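You operate a simulated robot arm through the tools that you are given. There is no shell and no other tool.

Carry out the task below with a simulated robot arm. There is one attempt and no reset: what you move stays moved.

## Task
Put the steel kettle on its plate and heat it to 85 C.
Fine: lid shut.

It is judged by the outcome, as a careful person would: the job done as asked, and still so three seconds after it is handed in. It fails if anything else is knocked over, pushed out of place, dropped, spilled or broken. Lids that push on must go on centred and level and be pressed home; caps that screw on are set level and turned clockwise until they are tight.

## Robot
A 7-joint arm with a two-finger gripper, fixed in place. Base frame: the origin is on the floor under the middle of its stand, x ahead of it, y to its left, z up. Readings come in mm, degrees, newtons and seconds.
With the tool pointing down near the work surface it reaches from about 340 to 720 mm from the base axis. Its first joint turns from -66.0 to 66.0 degrees. Payload 2.45 kg.
The TCP is the grasp point between the finger pads, 26 mm short of the fingertips. In the tool frame z runs along the fingers and y along their closing line. The gripper opens to 96 mm; its body begins 69 mm behind the TCP.
Orientation is that of the tool frame in the base frame, as a unit quaternion [x, y, z, w]. With the fingers straight down and closing along the base's y, the tool's x points along the base's -x, its y along +y and its z along -z.

## Interface
- The arm moves only by the tool step_arm. Its argument "moves" is a list of rows, each a list of 7 numbers: the turn, a rotation vector about the tool's x, y, z in degrees, then the shift along the tool's x, y, z in m, then the gripper command, from -1 (fully open) to 1 (shut), values between in proportion. In form: [[ax, ay, az, dx, dy, dz, fingers], ...]. A call has 1 to 20 rows; each row is the pose to reach, as a shift and turn from the pose commanded when the call began, along the tool's axes at that moment. Rows are played at 5 a second. More than 50 mm and 8.6 degrees between two rows, or a gripper value outside its range, and nothing of the call is played. A pose out of reach is approached as far as the arm can. The call stops where the force on the tool passes 40 N (or 10 N more than at its start, if that is more) or the arm is blocked; 0.2 s more then pass. Each finger travels about 50 mm/s and halts on what it meets, pressing with about 27 N; the grip force reading is that of the motor and also rises with nothing between the fingers. The clock runs only during rows and for 0.2 s after the last one: add rows that repeat a pose to give the fingers time. It gives the time, the measured TCP pose, the force on the tool (base axes), the opening and the grip force at its end, in the units of the frame above (readings bear some noise), with the torque about the TCP (base axes, N m) and any sound that the robot's microphone picked up, and new pictures: "views" is both (left out), scene, wrist or none.
- Cameras (640 x 400 px; columns grow to the right, rows downward): "scene" is fixed at [168.4, -405.4, 1407.1]; the picture's right is [0.69, -0.72, 0.00], its down [-0.51, -0.49, -0.71] and it looks along [0.51, 0.49, -0.71] (base axes); focal length 331 px, centre (320, 200). "wrist" rides on the gripper at [82, 3, -98] in the tool frame; the picture's right is [-0.04, 1.00, 0.00], its down [-0.73, -0.03, -0.68] and it looks along [-0.68, -0.03, 0.73] (tool axes); focal length 256 px, centre (320, 200). There is no depth. A picture from a camera that has moved, and an enlarged one, comes with that camera's place and axes in the base frame and with its lens.
- enlarge(camera, box): a new picture of the part [left, top, right, bottom] of that camera's present view, enlarged. No time passes.
- close_job(): hands the job in; it is judged then, once.

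Nothing tells you positions but the pictures and the camera data. Unless the task says otherwise, let go and move clear before handing in.

The tools are called after ">>>" by a JSON object that holds its "name" and its "arguments". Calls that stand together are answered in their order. step_arm: Moves the arm, as the interface text tells. Its arguments: {"type":"object","properties":{"moves":{"type":"array","items":{"type":"array","items":{"type":"number"}}},"views":{"type":"string","enum":["both","scene","wrist","none"]}},"required":["moves"]} The other tools are called the same way: enlarge (camera, box) takes an enlarged picture of a part of a camera's view; close_job () hands the job in.

At the start:

```text
clock: 0.0
eef_pos: [393.2, 11.2, 1137.6]
ee_rot: [-0.001, 1.0, 0.0, 0.0]
force: [-0.1, 0.3, 0.9]
torque: [0.03, -0.03, 0.01]
finger_gap: 96.0
grip_force: 0.1
```

scene: 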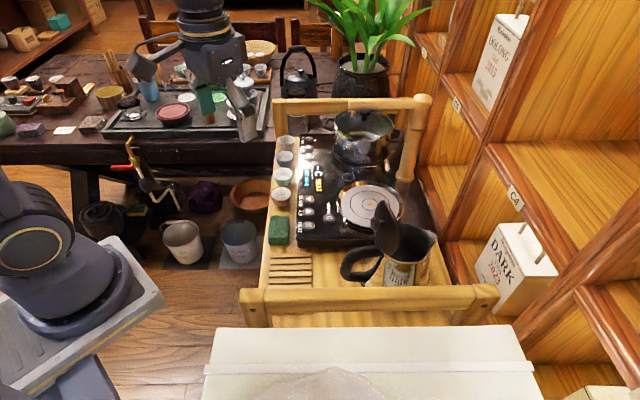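
wrist: 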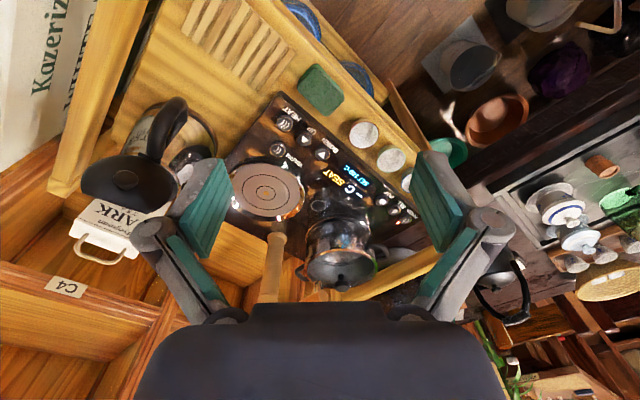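

I see a bamboo cart with a black heating panel, a round heating plate, a glass pot behind it, and a steel kettle with an open lid near the front right. I'll take enlarged views before moving.

>>> {"name": "enlarge", "arguments": {"camera": "scene", "box": [240, 90, 450, 320]}}

>>> {"name": "enlarge", "arguments": {"camera": "scene", "box": [330, 180, 450, 300]}}

>>> {"name": "enlarge", "arguments": {"camera": "wrist", "box": [220, 80, 440, 240]}}

>>> {"name": "enlarge", "arguments": {"camera": "wrist", "box": [60, 60, 260, 260]}}

```text
1.74 times, centred on (345, 205) of scene
camera zoom: at [168.4, -405.4, 1407.1], right [0.69, -0.72, 0.0], down [-0.51, -0.49, -0.71], along [0.51, 0.49, -0.71], focal length 575 px, centre (276, 191)
```

zoom: 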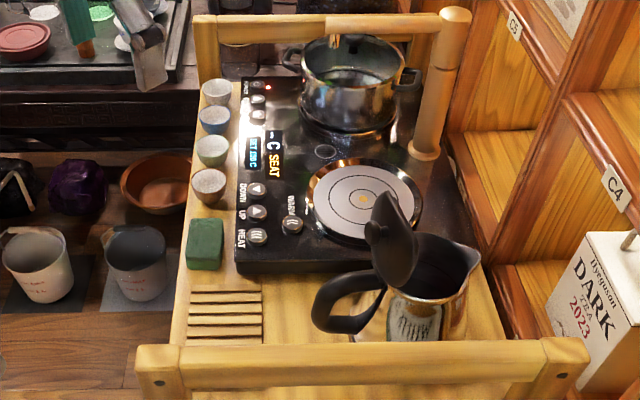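

```text
3.33 times, centred on (390, 240) of scene
camera zoom: at [168.4, -405.4, 1407.1], right [0.69, -0.72, 0.0], down [-0.51, -0.49, -0.71], along [0.51, 0.49, -0.71], focal length 1102 px, centre (87, 67)
```

zoom: 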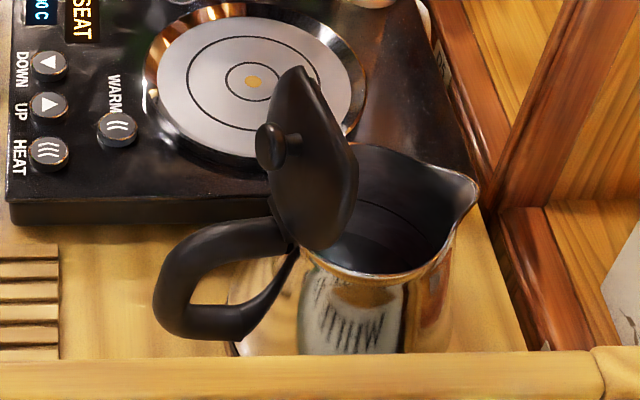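

```text
2.50 times, centred on (330, 160) of wrist
camera zoom: at [311.1, 15.3, 1235.6], right [0.04, 1.0, 0.0], down [0.73, -0.03, 0.68], along [0.68, -0.03, -0.73], focal length 640 px, centre (295, 300)
```

zoom: 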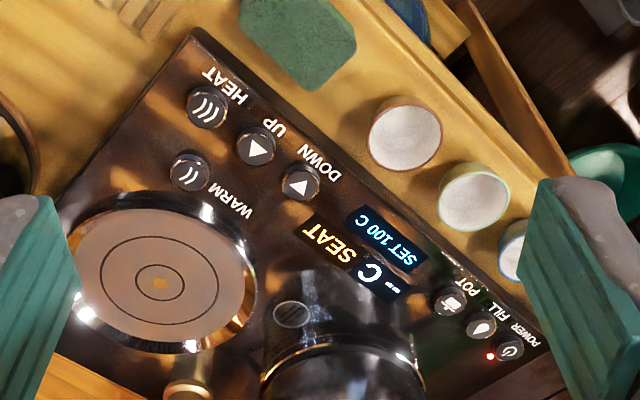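

```text
2.00 times, centred on (160, 160) of wrist
camera zoom: at [311.1, 15.3, 1235.6], right [0.04, 1.0, 0.0], down [0.73, -0.03, 0.68], along [0.68, -0.03, -0.73], focal length 512 px, centre (640, 280)
```

zoom: 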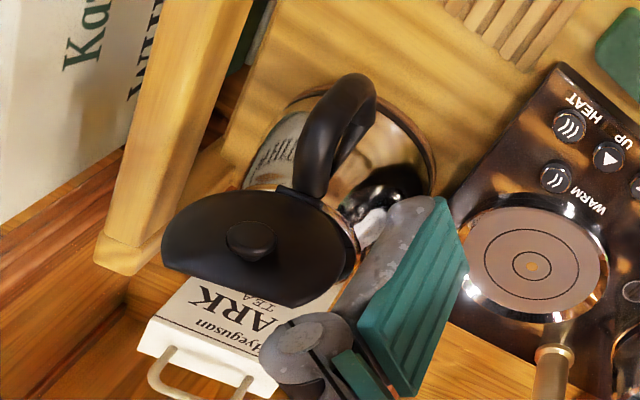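

The steel kettle stands with its hinged lid open in front of the panel, roughly at (540, -270), with its handle pointing left in the scene picture. Its empty round plate is near (650, -110, 840). I'll bring the wrist camera over the kettle for a better look before touching anything.

>>> {"name": "step_arm", "arguments": {"moves": [[0, 0, 4, -0.005, -0.032, 0.011, -1], [0, 0, 8, -0.011, -0.064, 0.022, -1], [0, 0, 12, -0.016, -0.097, 0.033, -1], [0, 0, 16, -0.022, -0.129, 0.043, -1], [0, 0, 20, -0.027, -0.161, 0.054, -1], [0, 0, 24, -0.033, -0.194, 0.065, -1], [0, 0, 27, -0.038, -0.226, 0.076, -1], [0, 0, 27, -0.038, -0.226, 0.076, -1]], "views": "both"}}

```text
clock: 1.8
eef_pos: [431.0, -214.9, 1059.0]
ee_rot: [0.233, 0.972, 0.0, -0.001]
force: [0.3, -1.4, 0.5]
torque: [-0.01, 0.0, -0.01]
finger_gap: 95.9
grip_force: 0.1
camera wrist: at [360.5, -173.4, 1157.6], right [0.49, 0.87, 0.0], down [0.64, -0.36, 0.68], along [0.59, -0.33, -0.73], focal length 256 px, centre (320, 200)
```

scene: 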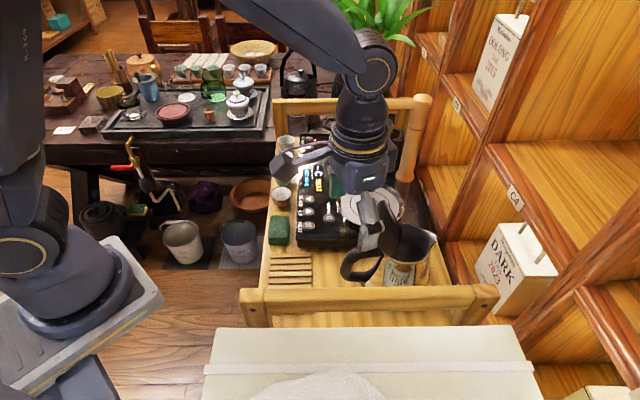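
wrist: 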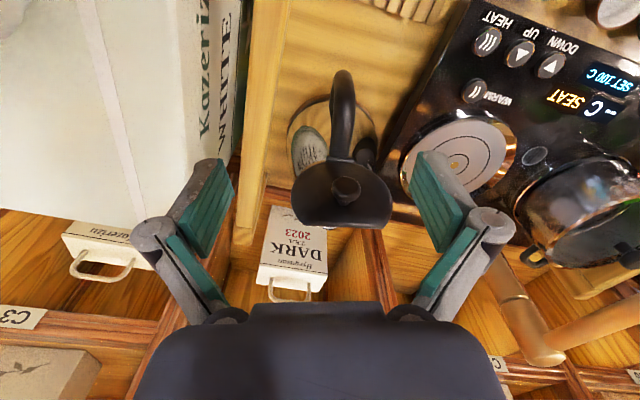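

>>> {"name": "enlarge", "arguments": {"camera": "wrist", "box": [260, 50, 420, 250]}}

>>> {"name": "enlarge", "arguments": {"camera": "wrist", "box": [400, 0, 640, 200]}}

>>> {"name": "enlarge", "arguments": {"camera": "scene", "box": [330, 180, 450, 300]}}

```text
2.00 times, centred on (340, 150) of wrist
camera zoom: at [360.5, -173.4, 1157.6], right [0.49, 0.87, 0.0], down [0.64, -0.36, 0.68], along [0.59, -0.33, -0.73], focal length 512 px, centre (280, 300)
```

zoom: 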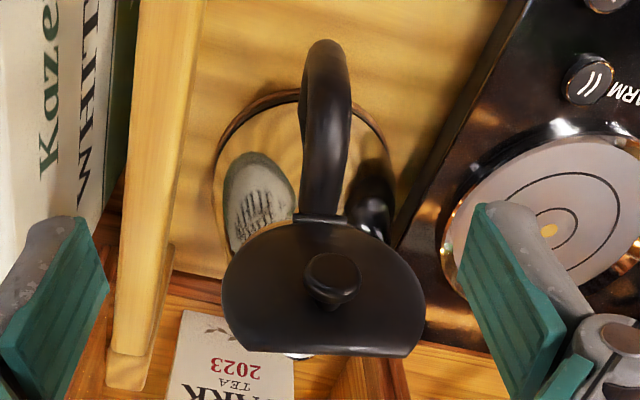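

```text
2.00 times, centred on (520, 100) of wrist
camera zoom: at [360.5, -173.4, 1157.6], right [0.49, 0.87, 0.0], down [0.64, -0.36, 0.68], along [0.59, -0.33, -0.73], focal length 512 px, centre (-80, 400)
```

zoom: 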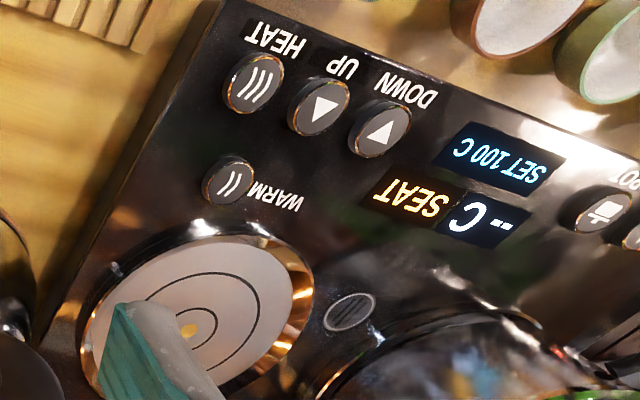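

```text
3.33 times, centred on (390, 240) of scene
camera zoom: at [168.3, -405.4, 1407.1], right [0.69, -0.72, 0.0], down [-0.51, -0.49, -0.71], along [0.51, 0.49, -0.71], focal length 1102 px, centre (87, 67)
```

zoom: 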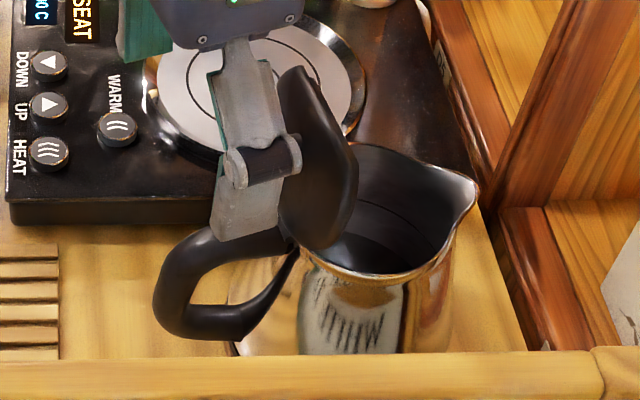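

The kettle's axis is near (553, -258), its rim is at z about 915, and its lid stands upright above a hinge near (512, -234). The handle points back toward the robot at a bearing of about 150°. I'll look at it side-on to judge the handle's profile and the water inside.

>>> {"name": "step_arm", "arguments": {"moves": [[0, 0, 6.6, -0.002, 0.018, 0, -1], [0, 0, 13.2, -0.004, 0.036, 0, -1], [0, 0, 19.8, -0.006, 0.054, 0, -1], [0, 0, 26.4, -0.008, 0.072, 0, -1], [0, 0, 33, -0.0096, 0.089, 0, -1], [0, 0, 33, -0.0096, 0.089, 0, -1]], "views": "both"}}

```text
clock: 3.2
eef_pos: [479.7, -137.0, 1061.7]
ee_rot: [0.501, 0.866, 0.0, 0.0]
force: [0.2, 0.3, -0.5]
torque: [0.0, -0.02, -0.01]
finger_gap: 95.9
grip_force: 0.1
camera wrist: at [442.0, -65.3, 1159.9], right [0.89, 0.46, 0.0], down [0.34, -0.65, 0.68], along [0.31, -0.6, -0.73], focal length 256 px, centre (320, 200)
```

scene: 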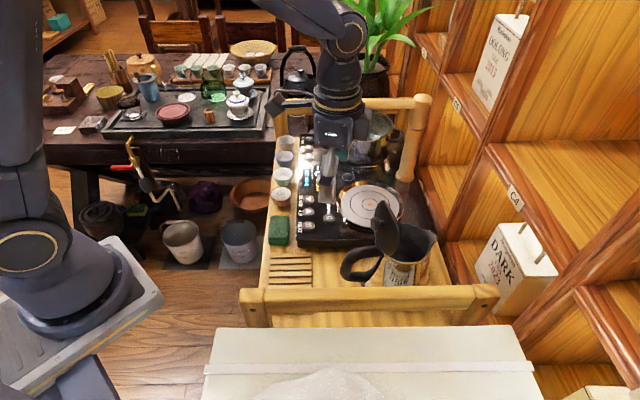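
wrist: 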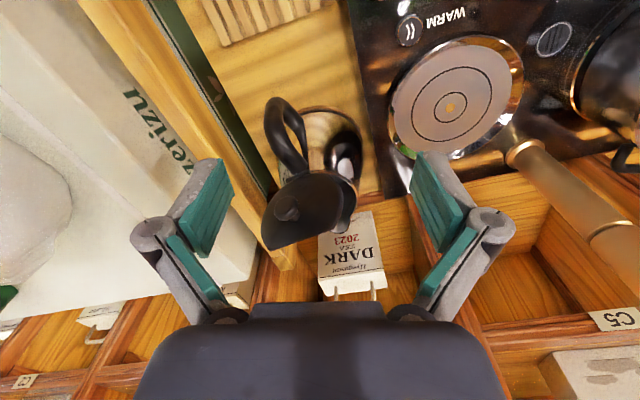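

>>> {"name": "enlarge", "arguments": {"camera": "wrist", "box": [240, 80, 400, 260]}}

>>> {"name": "enlarge", "arguments": {"camera": "scene", "box": [330, 190, 450, 300]}}

```text
2.22 times, centred on (320, 170) of wrist
camera zoom: at [442.0, -65.3, 1159.9], right [0.89, 0.46, 0.0], down [0.34, -0.65, 0.68], along [0.31, -0.6, -0.73], focal length 569 px, centre (320, 267)
```

zoom: 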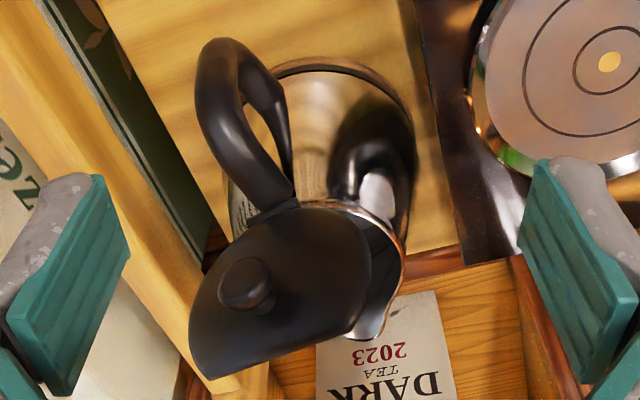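

```text
3.64 times, centred on (390, 245) of scene
camera zoom: at [168.4, -405.4, 1407.1], right [0.69, -0.72, 0.0], down [-0.51, -0.49, -0.71], along [0.51, 0.49, -0.71], focal length 1202 px, centre (66, 36)
```

zoom: 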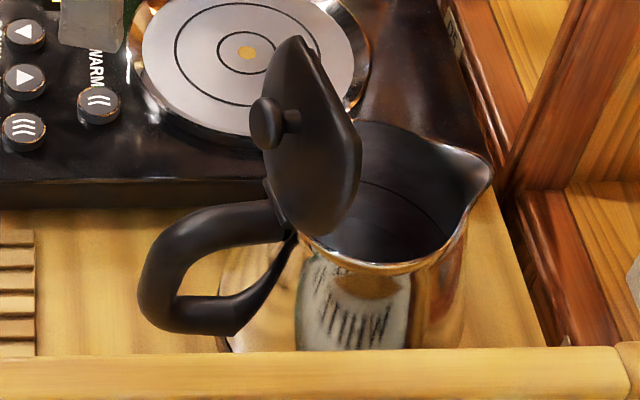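

The hinge is near (510, -231, 918), the lid tip near (512, -239, 1012), and the kettle faces a bearing of about -34°. I'll shut the lid first: close the fingers, get behind the lid on the handle side, and then push it gently over.

>>> {"name": "step_arm", "arguments": {"moves": [[0, 0, -5, -0.01, -0.008, 0.0, 1], [0, 0, -10, -0.022, -0.016, 0.0, 1], [0, 0, -15, -0.033, -0.024, 0.005, 1], [0, 0, -20, -0.043, -0.032, 0.01, 1], [0, 0, -26.5, -0.054, -0.04, 0.0216, 1], [0, 0, -26.5, -0.054, -0.04, 0.0216, 1], [0, 0, -26.5, -0.054, -0.04, 0.0216, 1]], "views": "both"}}

```text
clock: 4.8
eef_pos: [472.2, -204.4, 1041.8]
ee_rot: [0.288, 0.958, -0.001, 0.0]
force: [-0.4, 0.7, 0.7]
torque: [0.02, -0.02, 0.03]
finger_gap: 0.0
grip_force: 27.0
camera wrist: at [405.8, -157.6, 1138.3], right [0.58, 0.81, 0.0], down [0.6, -0.43, 0.68], along [0.55, -0.4, -0.73], focal length 256 px, centre (320, 200)
```

scene: 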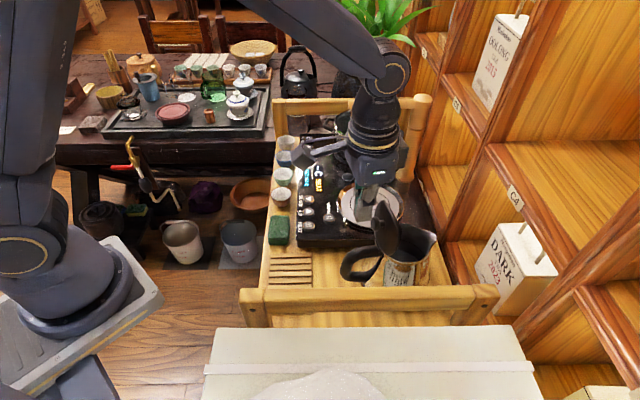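
wrist: 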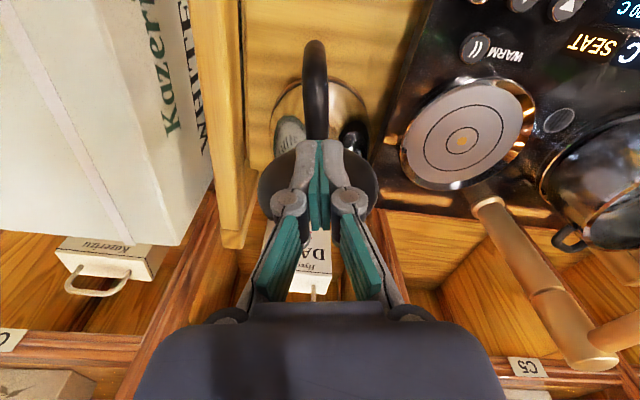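

The fingers are shut just behind and above the lid. I'll lower them to just above the knob's height and push the lid's upper edge forward slowly.

>>> {"name": "step_arm", "arguments": {"moves": [[0, 0, 0, 0, 0, 0.012, 1], [0, 0, 0, 0, 0, 0.023, 1], [0, 0, 0, -0.008, 0, 0.023, 1], [0, 0, 0, -0.016, 0, 0.023, 1], [0, 0, 0, -0.023, 0, 0.023, 1], [0, 0, 0, -0.028, 0, 0.023, 1], [0, 0, 0, -0.033, 0, 0.023, 1], [0, 0, 0, -0.038, 0, 0.023, 1], [0, 0, 0, -0.043, 0, 0.023, 1], [0, 0, 0, -0.048, 0, 0.023, 1]], "views": "both"}}

```text
clock: 7.0
eef_pos: [512.7, -232.6, 1020.3]
ee_rot: [0.288, 0.958, 0.001, 0.0]
force: [-0.3, 0.3, 0.4]
torque: [0.01, 0.0, 0.01]
finger_gap: 0.1
grip_force: 26.8
camera wrist: at [445.7, -184.6, 1115.3], right [0.58, 0.81, 0.0], down [0.6, -0.43, 0.68], along [0.55, -0.4, -0.73], focal length 256 px, centre (320, 200)
```

scene: 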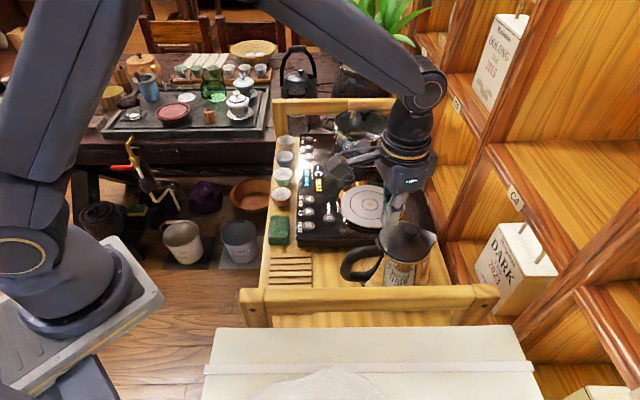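
wrist: 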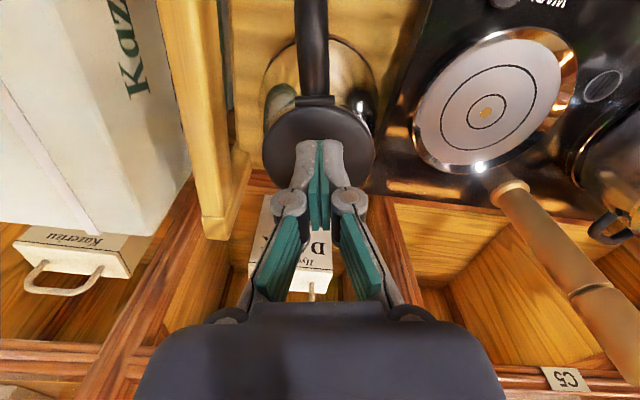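

>>> {"name": "enlarge", "arguments": {"camera": "scene", "box": [330, 190, 450, 300]}}

>>> {"name": "enlarge", "arguments": {"camera": "wrist", "box": [240, 0, 400, 200]}}

```text
3.64 times, centred on (390, 245) of scene
camera zoom: at [168.4, -405.4, 1407.1], right [0.69, -0.72, 0.0], down [-0.51, -0.49, -0.71], along [0.51, 0.49, -0.71], focal length 1202 px, centre (66, 36)
```

zoom: 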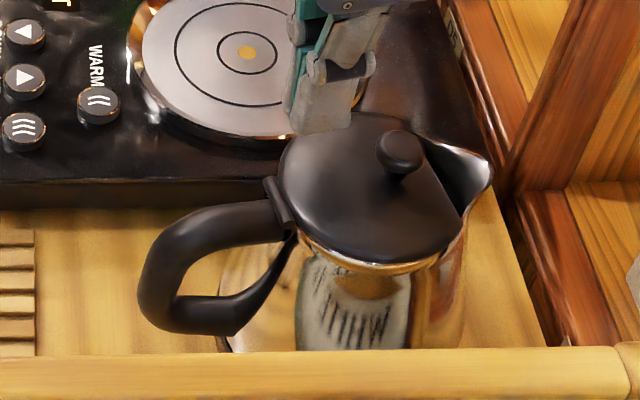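

```text
2.00 times, centred on (320, 100) of wrist
camera zoom: at [445.7, -184.6, 1115.3], right [0.58, 0.81, 0.0], down [0.6, -0.43, 0.68], along [0.55, -0.4, -0.73], focal length 512 px, centre (320, 400)
```

zoom: 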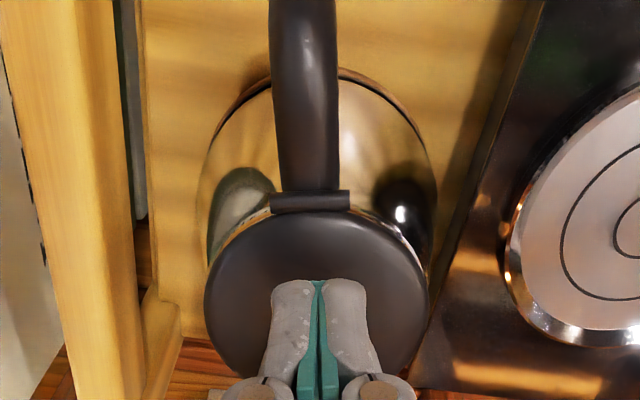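

The lid has swung down and now covers the rim. I'll put the closed fingertips over the knob, near (554, -261), and press it home gently.

>>> {"name": "step_arm", "arguments": {"moves": [[0, 0, 0, -0.015, 0, 0, 1], [0, 0, 0, -0.03, 0, 0, 1], [0, 0, 0, -0.042, 0, 0, 1], [0, 0, 0, -0.05, 0, 0, 1], [0, 0, 0, -0.05, 0, 0.01, 1], [0, 0, 0, -0.05, 0, 0.02, 1], [0, 0, 0, -0.05, 0, 0.025, 1]], "views": "both"}}

>>> {"name": "enlarge", "arguments": {"camera": "scene", "box": [330, 190, 450, 300]}}

>>> {"name": "enlarge", "arguments": {"camera": "wrist", "box": [220, 20, 420, 220]}}

```text
clock: 8.6
eef_pos: [554.6, -258.7, 990.9]
ee_rot: [0.289, 0.957, 0.0, 0.0]
force: [-0.7, 0.0, -0.4]
torque: [0.01, 0.0, -0.01]
finger_gap: 0.3
grip_force: 27.0
camera wrist: at [488.0, -211.3, 1089.2], right [0.58, 0.81, 0.0], down [0.6, -0.43, 0.68], along [0.55, -0.4, -0.73], focal length 256 px, centre (320, 200)
```

scene: 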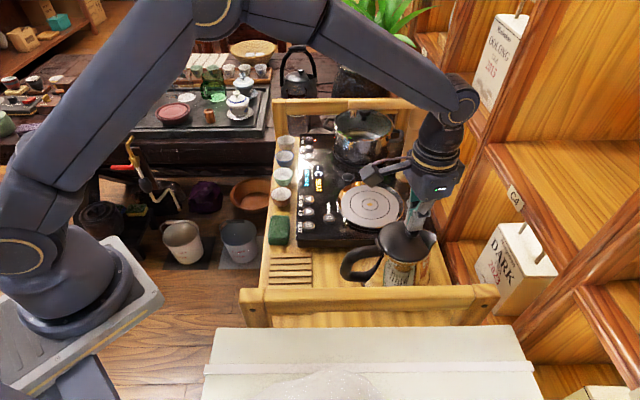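
wrist: 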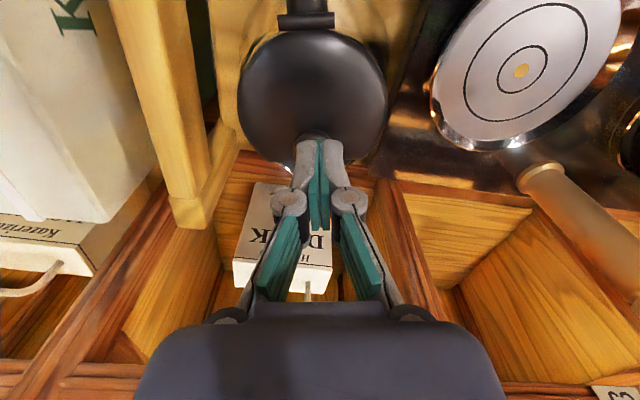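

```text
3.64 times, centred on (390, 245) of scene
camera zoom: at [168.4, -405.4, 1407.1], right [0.69, -0.72, 0.0], down [-0.51, -0.49, -0.71], along [0.51, 0.49, -0.71], focal length 1202 px, centre (66, 36)
```

zoom: 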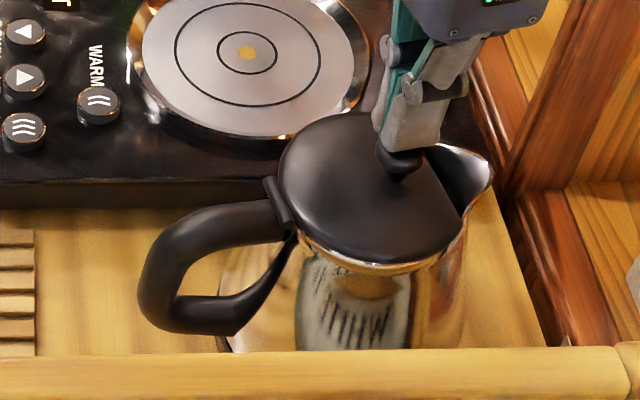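

```text
2.00 times, centred on (320, 120) of wrist
camera zoom: at [488.0, -211.3, 1089.2], right [0.58, 0.81, 0.0], down [0.6, -0.43, 0.68], along [0.55, -0.4, -0.73], focal length 512 px, centre (320, 360)
```

zoom: 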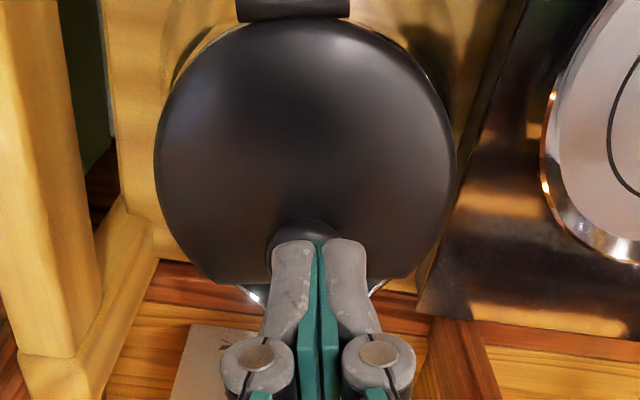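

The fingertips are just above the knob, about 3 mm off its centre. I'll centre them and press down in small steps while watching the force.

>>> {"name": "step_arm", "arguments": {"moves": [[0, 0, 0, 0, -0.003, 0.004, 1], [0, 0, 0, 0, -0.003, 0.008, 1], [0, 0, 0, 0, -0.003, 0.011, 1], [0, 0, 0, 0, -0.003, 0.014, 1], [0, 0, 0, 0, -0.003, 0.017, 1], [0, 0, 0, 0, -0.003, 0.019, 1]], "views": "both"}}

>>> {"name": "enlarge", "arguments": {"camera": "scene", "box": [330, 190, 450, 300]}}

```text
clock: 9.5
eef_pos: [554.7, -263.4, 987.9]
ee_rot: [0.288, 0.957, 0.0, 0.006]
force: [-2.4, 2.1, 14.7]
torque: [0.05, 0.09, -0.04]
finger_gap: 6.0
grip_force: 27.4
stopped in row 4: the force on the tool passed its limit at 45 N (the readings are from after the stop); the commanded pose is now the measured one
camera wrist: at [487.7, -215.1, 1083.9], right [0.58, 0.81, 0.0], down [0.59, -0.42, 0.69], along [0.56, -0.4, -0.73], focal length 256 px, centre (320, 200)
```

scene: 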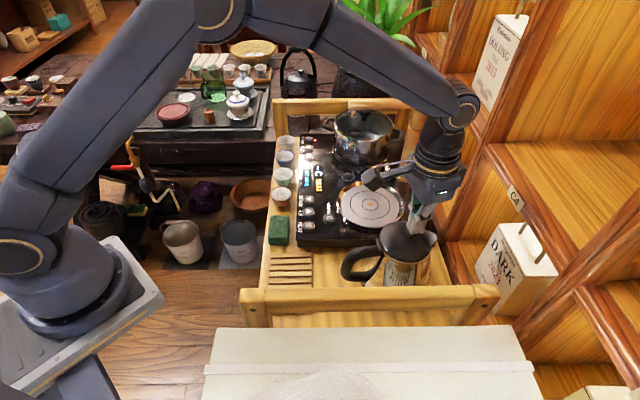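
wrist: 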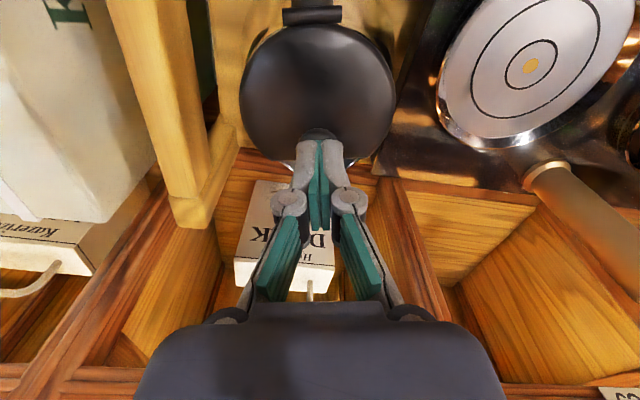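

```text
3.64 times, centred on (390, 245) of scene
camera zoom: at [168.0, -405.2, 1407.2], right [0.69, -0.72, 0.0], down [-0.51, -0.49, -0.71], along [0.51, 0.49, -0.7], focal length 1202 px, centre (66, 36)
```

zoom: 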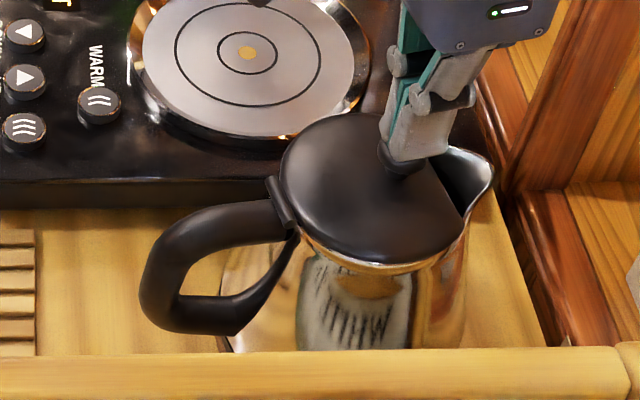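

The press reached 45 N and stopped on solid resistance. I'll lift off and check that the lid sits flush with the rim.

>>> {"name": "step_arm", "arguments": {"moves": [[0, 0, 0, 0, 0, -0.015, 1], [0, 0, 0, 0, 0, -0.04, 1], [0, 0, 0, 0.03, 0.02, -0.06, 1], [0, 0, 0, 0.065, 0.05, -0.06, 1], [0, 0, 0, 0.1, 0.08, -0.06, 1], [0, 0, 0, 0.1, 0.08, -0.06, 1]], "views": "both"}}

>>> {"name": "enlarge", "arguments": {"camera": "scene", "box": [350, 200, 450, 290]}}

>>> {"name": "enlarge", "arguments": {"camera": "wrist", "box": [200, 20, 360, 200]}}

```text
clock: 10.9
eef_pos: [513.9, -142.1, 1047.4]
ee_rot: [0.288, 0.958, -0.001, 0.003]
force: [0.5, 0.5, 0.3]
torque: [0.04, 0.02, 0.0]
finger_gap: 0.0
grip_force: 26.8
camera wrist: at [447.0, -95.2, 1143.3], right [0.58, 0.81, 0.0], down [0.59, -0.43, 0.69], along [0.56, -0.4, -0.73], focal length 256 px, centre (320, 200)
```

scene: 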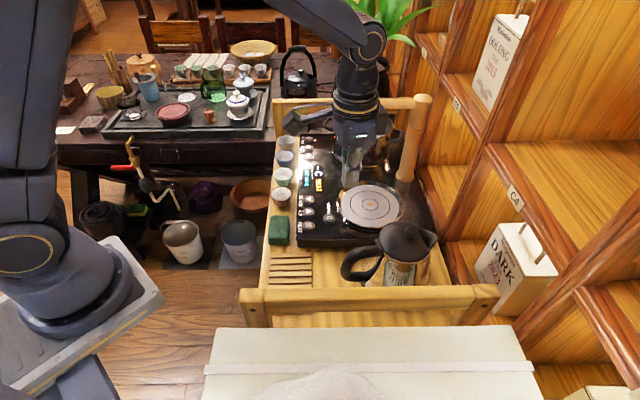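
wrist: 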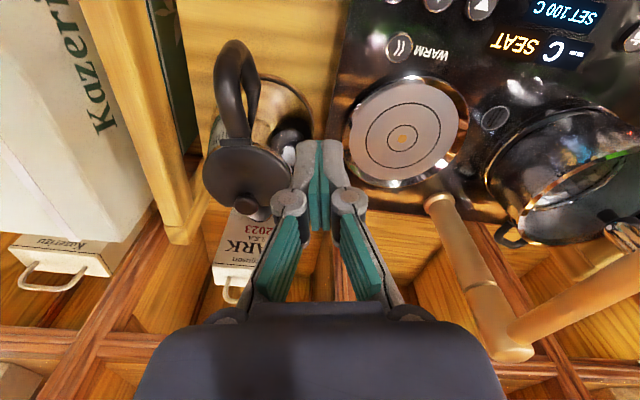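

```text
4.44 times, centred on (400, 245) of scene
camera zoom: at [168.4, -405.4, 1407.1], right [0.69, -0.72, 0.0], down [-0.51, -0.49, -0.71], along [0.51, 0.49, -0.71], focal length 1469 px, centre (-36, 0)
```

zoom: 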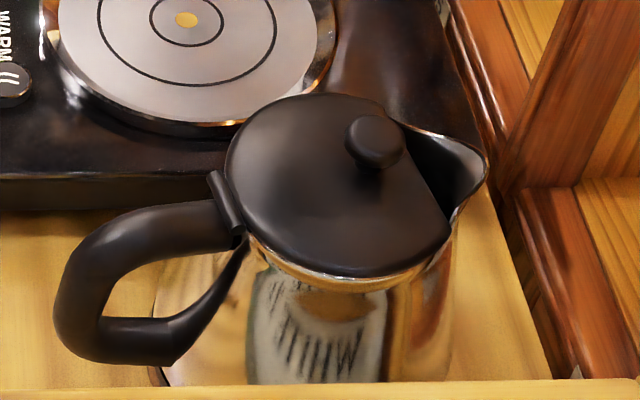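

```text
2.22 times, centred on (280, 110) of wrist
camera zoom: at [447.0, -95.2, 1143.3], right [0.58, 0.81, 0.0], down [0.59, -0.43, 0.69], along [0.56, -0.4, -0.73], focal length 569 px, centre (409, 400)
```

zoom: 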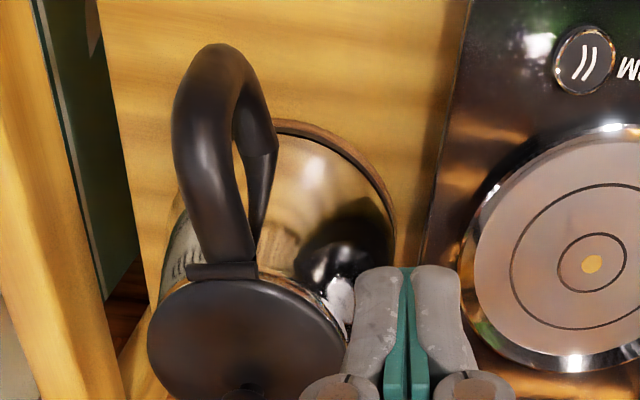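

The lid sits flush and level against the rim after a firm press, so it is shut. The handle lies at a bearing of about 147° from the kettle axis (543, -256). Next I'll set the fingers about 50 mm apart and hover above the handle's outer end at about (461, -203) to check alignment.

>>> {"name": "step_arm", "arguments": {"moves": [[0, 0, 0, 0.003, -0.02, 0, -0.04], [0, 0, 0, 0.005, -0.04, 0, -0.04], [0, 0, 0, 0.008, -0.06, 0.01, -0.04], [0, 0, 0, 0.0106, -0.081, 0.03, -0.04], [0, 0, 0, 0.0106, -0.081, 0.047, -0.04], [0, 0, 0, 0.0106, -0.081, 0.047, -0.04]], "views": "both"}}

>>> {"name": "enlarge", "arguments": {"camera": "wrist", "box": [220, 20, 420, 240]}}

>>> {"name": "enlarge", "arguments": {"camera": "scene", "box": [310, 180, 450, 310]}}

```text
clock: 12.3
eef_pos: [461.6, -203.4, 998.1]
ee_rot: [0.288, 0.958, -0.001, 0.004]
force: [0.2, -0.6, 0.0]
torque: [0.04, 0.01, -0.01]
finger_gap: 50.0
grip_force: 0.1
camera wrist: at [393.9, -155.4, 1094.9], right [0.58, 0.81, 0.0], down [0.59, -0.43, 0.69], along [0.56, -0.4, -0.73], focal length 256 px, centre (320, 200)
```

scene: 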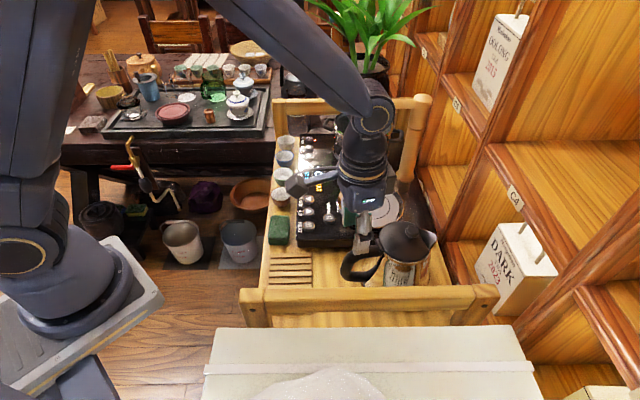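
wrist: 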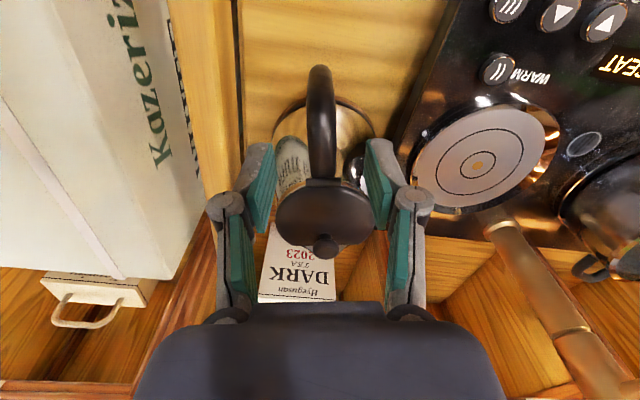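

```text
1.82 times, centred on (320, 130) of wrist
camera zoom: at [393.9, -155.4, 1094.9], right [0.58, 0.81, 0.0], down [0.59, -0.43, 0.69], along [0.56, -0.4, -0.73], focal length 465 px, centre (320, 327)
```

zoom: 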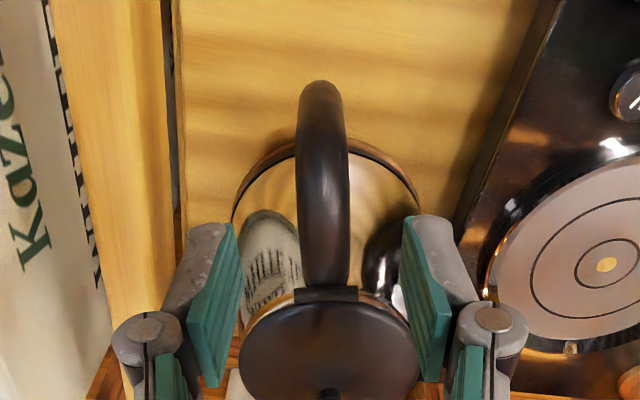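

```text
3.08 times, centred on (380, 245) of scene
camera zoom: at [168.3, -405.4, 1407.1], right [0.69, -0.72, 0.0], down [-0.51, -0.49, -0.71], along [0.51, 0.49, -0.71], focal length 1017 px, centre (135, 62)
```

zoom: 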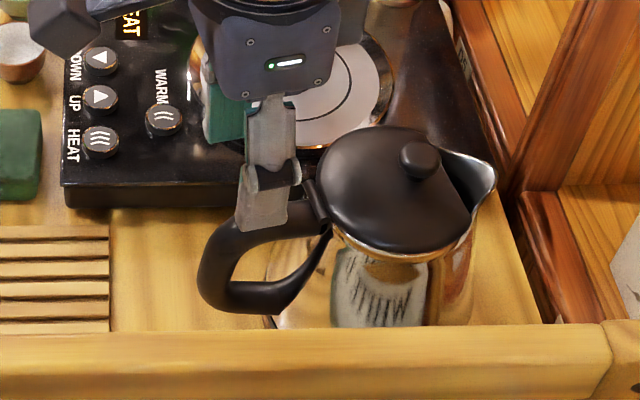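

The handle is centred between the fingers, with the rail and panel clear on either side. I'll shift 4 mm outward and lower the fingers around the grip section to a TCP height of about 880.

>>> {"name": "step_arm", "arguments": {"moves": [[0, 0, 0, 0.004, 0, 0.02, -0.04], [0, 0, 0, 0.004, 0, 0.04, -0.04], [0, 0, 0, 0.004, 0, 0.06, -0.04], [0, 0, 0, 0.004, 0, 0.08, -0.04], [0, 0, 0, 0.004, 0, 0.095, -0.04], [0, 0, 0, 0.004, 0, 0.11, -0.04], [0, 0, 0, 0.004, 0, 0.118, -0.04], [0, 0, 0, 0.004, 0, 0.118, -0.04]], "views": "both"}}

>>> {"name": "enlarge", "arguments": {"camera": "wrist", "box": [200, 60, 440, 260]}}

>>> {"name": "enlarge", "arguments": {"camera": "scene", "box": [310, 180, 450, 310]}}

```text
clock: 14.1
eef_pos: [459.1, -201.8, 879.7]
ee_rot: [0.289, 0.957, -0.001, 0.004]
force: [-0.1, 0.4, -0.4]
torque: [0.03, 0.04, 0.02]
finger_gap: 49.9
grip_force: 0.0
camera wrist: at [391.8, -154.0, 976.6], right [0.58, 0.81, 0.0], down [0.59, -0.43, 0.69], along [0.56, -0.4, -0.73], focal length 256 px, centre (320, 200)
```

scene: 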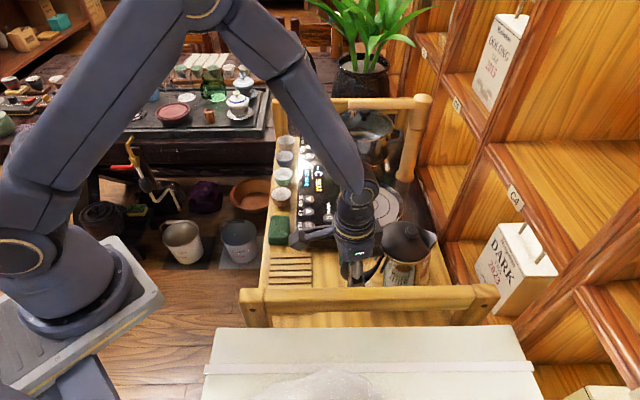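
wrist: 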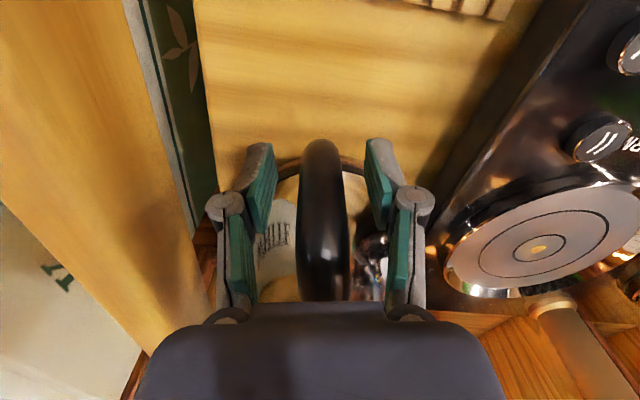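

```text
2.00 times, centred on (320, 160) of wrist
camera zoom: at [391.8, -154.0, 976.6], right [0.58, 0.81, 0.0], down [0.59, -0.43, 0.69], along [0.56, -0.4, -0.73], focal length 512 px, centre (320, 280)
```

zoom: 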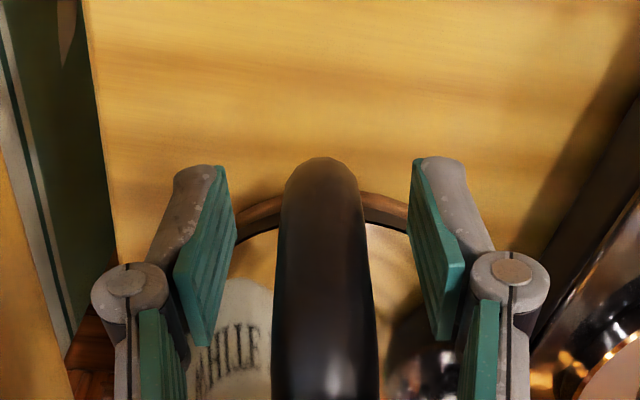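

```text
3.08 times, centred on (380, 245) of scene
camera zoom: at [168.4, -405.4, 1407.1], right [0.69, -0.72, 0.0], down [-0.51, -0.49, -0.71], along [0.51, 0.49, -0.71], focal length 1017 px, centre (135, 62)
```

zoom: 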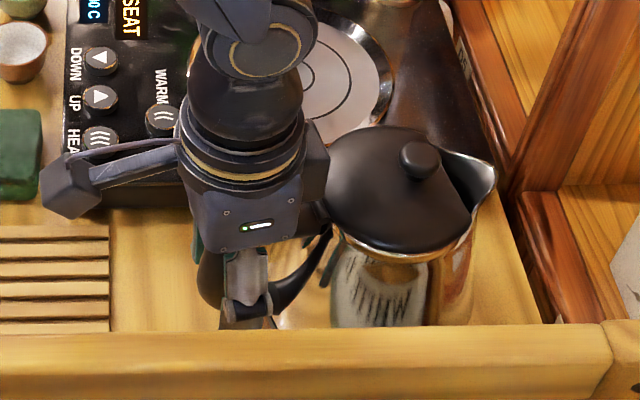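

The fingers straddle the grip section of the handle evenly. I'll close on it now and check the grip before lifting.

>>> {"name": "step_arm", "arguments": {"moves": [[0, 0, 0, 0, 0, 0, 1], [0, 0, 0, 0, 0, 0, 1], [0, 0, 0, 0, 0, 0, 1], [0, 0, 0, 0, 0, 0, 1], [0, 0, 0, 0, 0, 0, 1]], "views": "both"}}

>>> {"name": "enlarge", "arguments": {"camera": "scene", "box": [310, 180, 450, 310]}}

>>> {"name": "enlarge", "arguments": {"camera": "wrist", "box": [200, 60, 440, 260]}}

```text
clock: 15.3
eef_pos: [458.8, -202.0, 879.1]
ee_rot: [0.288, 0.958, -0.001, 0.004]
force: [0.8, 1.0, -1.0]
torque: [0.09, 0.05, 0.09]
finger_gap: 20.8
grip_force: 26.6
camera wrist: at [391.8, -153.9, 976.8], right [0.58, 0.81, 0.0], down [0.59, -0.43, 0.69], along [0.56, -0.4, -0.73], focal length 256 px, centre (320, 200)
```

scene: 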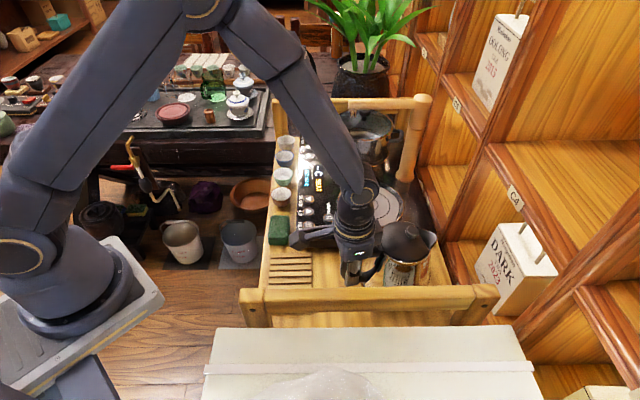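
wrist: 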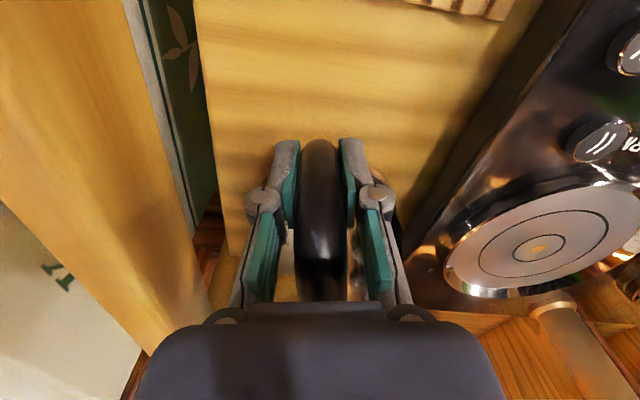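

```text
3.08 times, centred on (380, 245) of scene
camera zoom: at [168.4, -405.4, 1407.1], right [0.69, -0.72, 0.0], down [-0.51, -0.49, -0.71], along [0.51, 0.49, -0.71], focal length 1017 px, centre (135, 62)
```

zoom: 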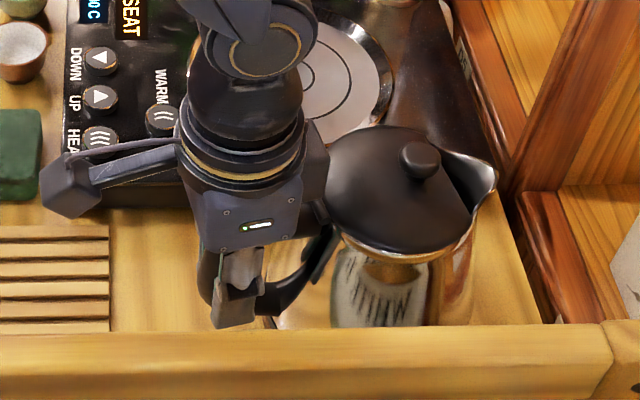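

```text
2.00 times, centred on (320, 160) of wrist
camera zoom: at [391.8, -153.9, 976.8], right [0.58, 0.81, 0.0], down [0.59, -0.43, 0.69], along [0.56, -0.4, -0.73], focal length 512 px, centre (320, 280)
```

zoom: 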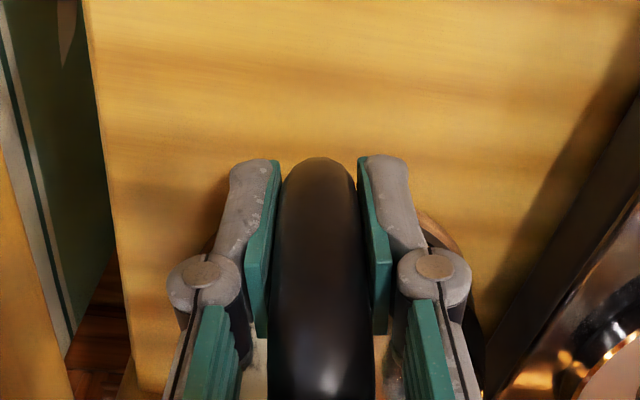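

The handle is gripped with a gap of 20.8 mm. I'll do a cautious trial lift of about 8 mm to see the weight and whether the kettle tips.

>>> {"name": "step_arm", "arguments": {"moves": [[0, 0, 0, 0, 0, -0.002, 1], [0, 0, 0, 0, 0, -0.004, 1], [0, 0, 0, 0, 0, -0.006, 1], [0, 0, 0, 0, 0, -0.008, 1], [0, 0, 0, 0, 0, -0.008, 1], [0, 0, 0, 0, 0, -0.008, 1]], "views": "both"}}

>>> {"name": "enlarge", "arguments": {"camera": "scene", "box": [310, 180, 450, 310]}}

>>> {"name": "enlarge", "arguments": {"camera": "wrist", "box": [200, 60, 440, 260]}}

```text
clock: 16.7
eef_pos: [460.0, -201.2, 887.5]
ee_rot: [0.288, 0.958, -0.001, 0.004]
force: [0.3, 0.6, -8.5]
torque: [0.39, 0.55, 0.01]
finger_gap: 20.7
grip_force: 27.4
camera wrist: at [392.2, -153.1, 984.3], right [0.58, 0.81, 0.0], down [0.59, -0.43, 0.69], along [0.56, -0.4, -0.73], focal length 256 px, centre (320, 200)
```

scene: 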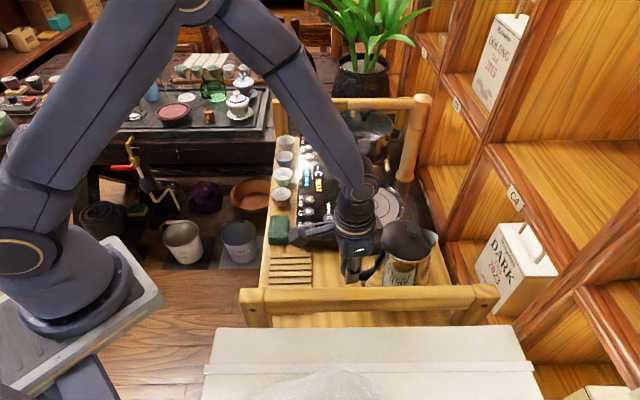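
wrist: 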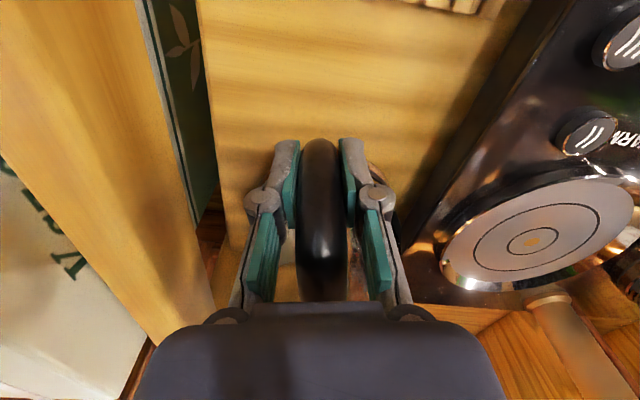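

```text
3.08 times, centred on (380, 245) of scene
camera zoom: at [168.5, -405.5, 1407.0], right [0.69, -0.72, 0.0], down [-0.51, -0.49, -0.71], along [0.51, 0.49, -0.71], focal length 1017 px, centre (135, 62)
```

zoom: 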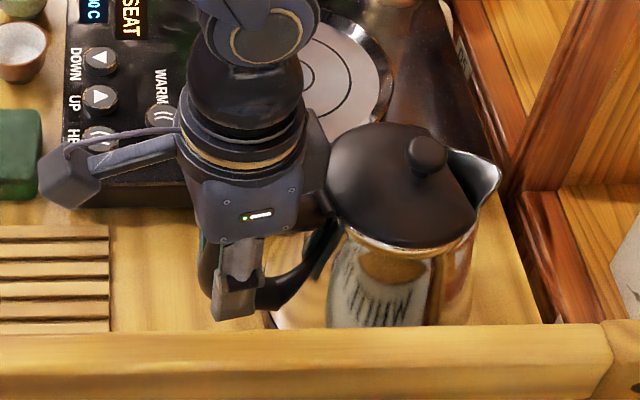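

```text
2.00 times, centred on (320, 160) of wrist
camera zoom: at [392.2, -153.1, 984.3], right [0.58, 0.81, 0.0], down [0.59, -0.43, 0.69], along [0.56, -0.4, -0.73], focal length 512 px, centre (320, 280)
```

zoom: 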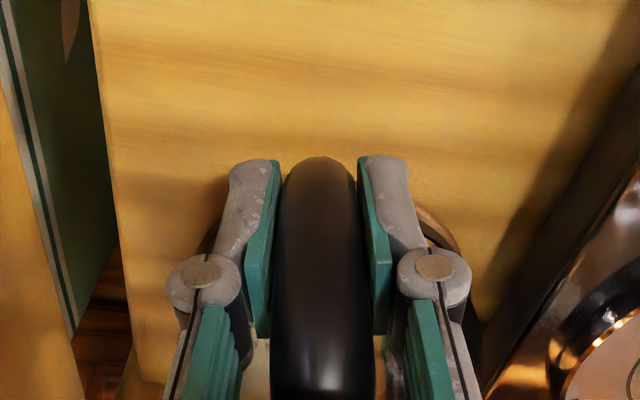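

The load reads about 8.5 N with 0.67 N·m of torque, and the picture suggests the front edge of the base is still resting on the cart, so the kettle has tipped very slightly. I'll raise a few millimetres more and hold to see whether the grip carries it or slips.

>>> {"name": "step_arm", "arguments": {"moves": [[0, 0, 0, 0, 0, -0.001, 1], [0, 0, 0, 0, 0, -0.002, 1], [0, 0, 0, 0, 0, -0.003, 1], [0, 0, 0, 0, 0, -0.004, 1], [0, 0, 0, 0, 0, -0.004, 1], [0, 0, 0, 0, 0, -0.004, 1]], "views": "scene"}}

>>> {"name": "enlarge", "arguments": {"camera": "scene", "box": [310, 180, 450, 310]}}

```text
clock: 18.1
eef_pos: [458.8, -201.3, 890.8]
ee_rot: [0.288, 0.957, -0.001, 0.004]
force: [0.1, -0.2, -7.9]
torque: [0.37, 0.53, 0.0]
finger_gap: 20.5
grip_force: 27.1
```

scene: 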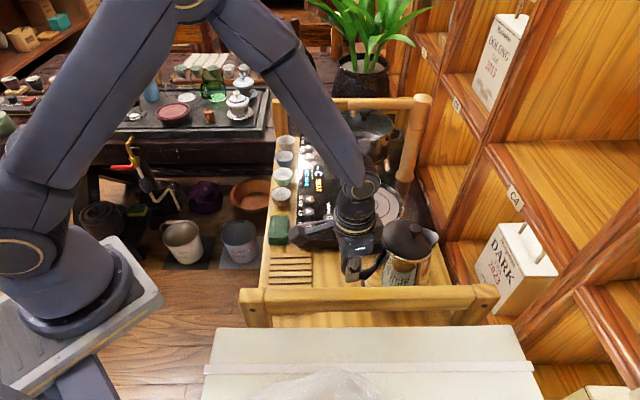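

```text
3.08 times, centred on (380, 245) of scene
camera zoom: at [168.5, -405.5, 1407.0], right [0.69, -0.72, 0.0], down [-0.51, -0.49, -0.71], along [0.51, 0.49, -0.71], focal length 1017 px, centre (135, 62)
```

zoom: 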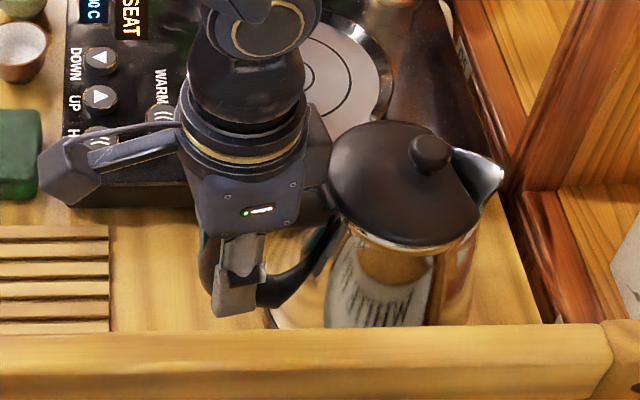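

The torque stays at about 0.65 N·m while the base's front edge still rests on the cart, so the kettle is pivoting in the pads; gripping this far out gives too much leverage. I'll set it back down, then regrip nearer the body, where the finger edges can bear against the kettle wall and stop it tipping.

>>> {"name": "step_arm", "arguments": {"moves": [[0, 0, 0, 0, 0, 0.002, 1], [0, 0, 0, 0, 0, 0.004, 1], [0, 0, 0, 0, 0, 0.006, 1], [0, 0, 0, 0, 0, 0.008, 1], [0, 0, 0, 0, 0, 0.01, 1], [0, 0, 0, 0, 0, 0.0115, 1], [0, 0, 0, 0, 0, 0.0115, 1]], "views": "both"}}

>>> {"name": "enlarge", "arguments": {"camera": "scene", "box": [310, 180, 450, 310]}}

```text
clock: 19.7
eef_pos: [459.9, -201.5, 879.9]
ee_rot: [0.288, 0.958, -0.001, 0.005]
force: [-4.4, 3.8, 12.6]
torque: [-0.14, -0.23, 0.02]
finger_gap: 20.4
grip_force: 26.3
camera wrist: at [392.3, -153.1, 977.2], right [0.58, 0.81, 0.0], down [0.59, -0.43, 0.69], along [0.56, -0.4, -0.73], focal length 256 px, centre (320, 200)
```

scene: 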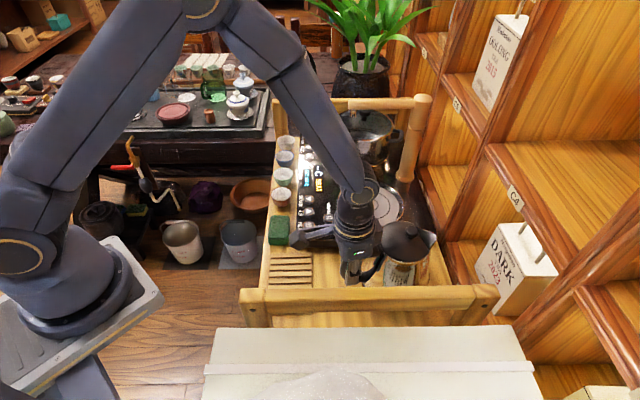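
wrist: 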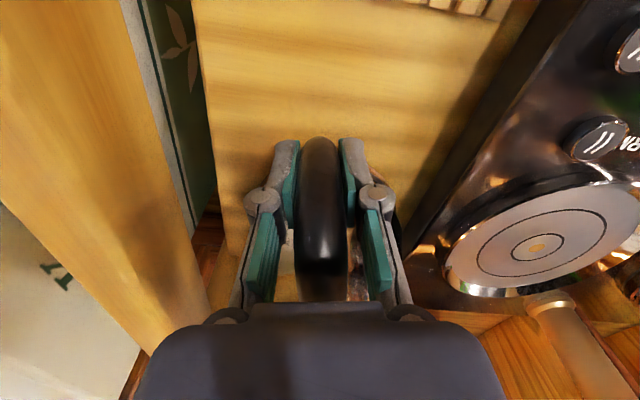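

```text
3.08 times, centred on (380, 245) of scene
camera zoom: at [168.0, -405.2, 1407.2], right [0.69, -0.72, 0.0], down [-0.51, -0.49, -0.71], along [0.51, 0.49, -0.7], focal length 1017 px, centre (135, 62)
```

zoom: 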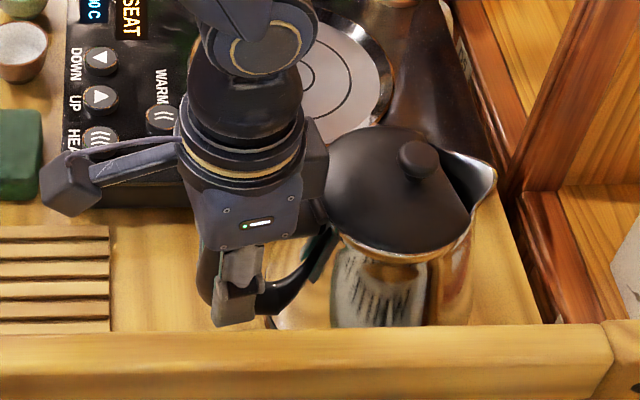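

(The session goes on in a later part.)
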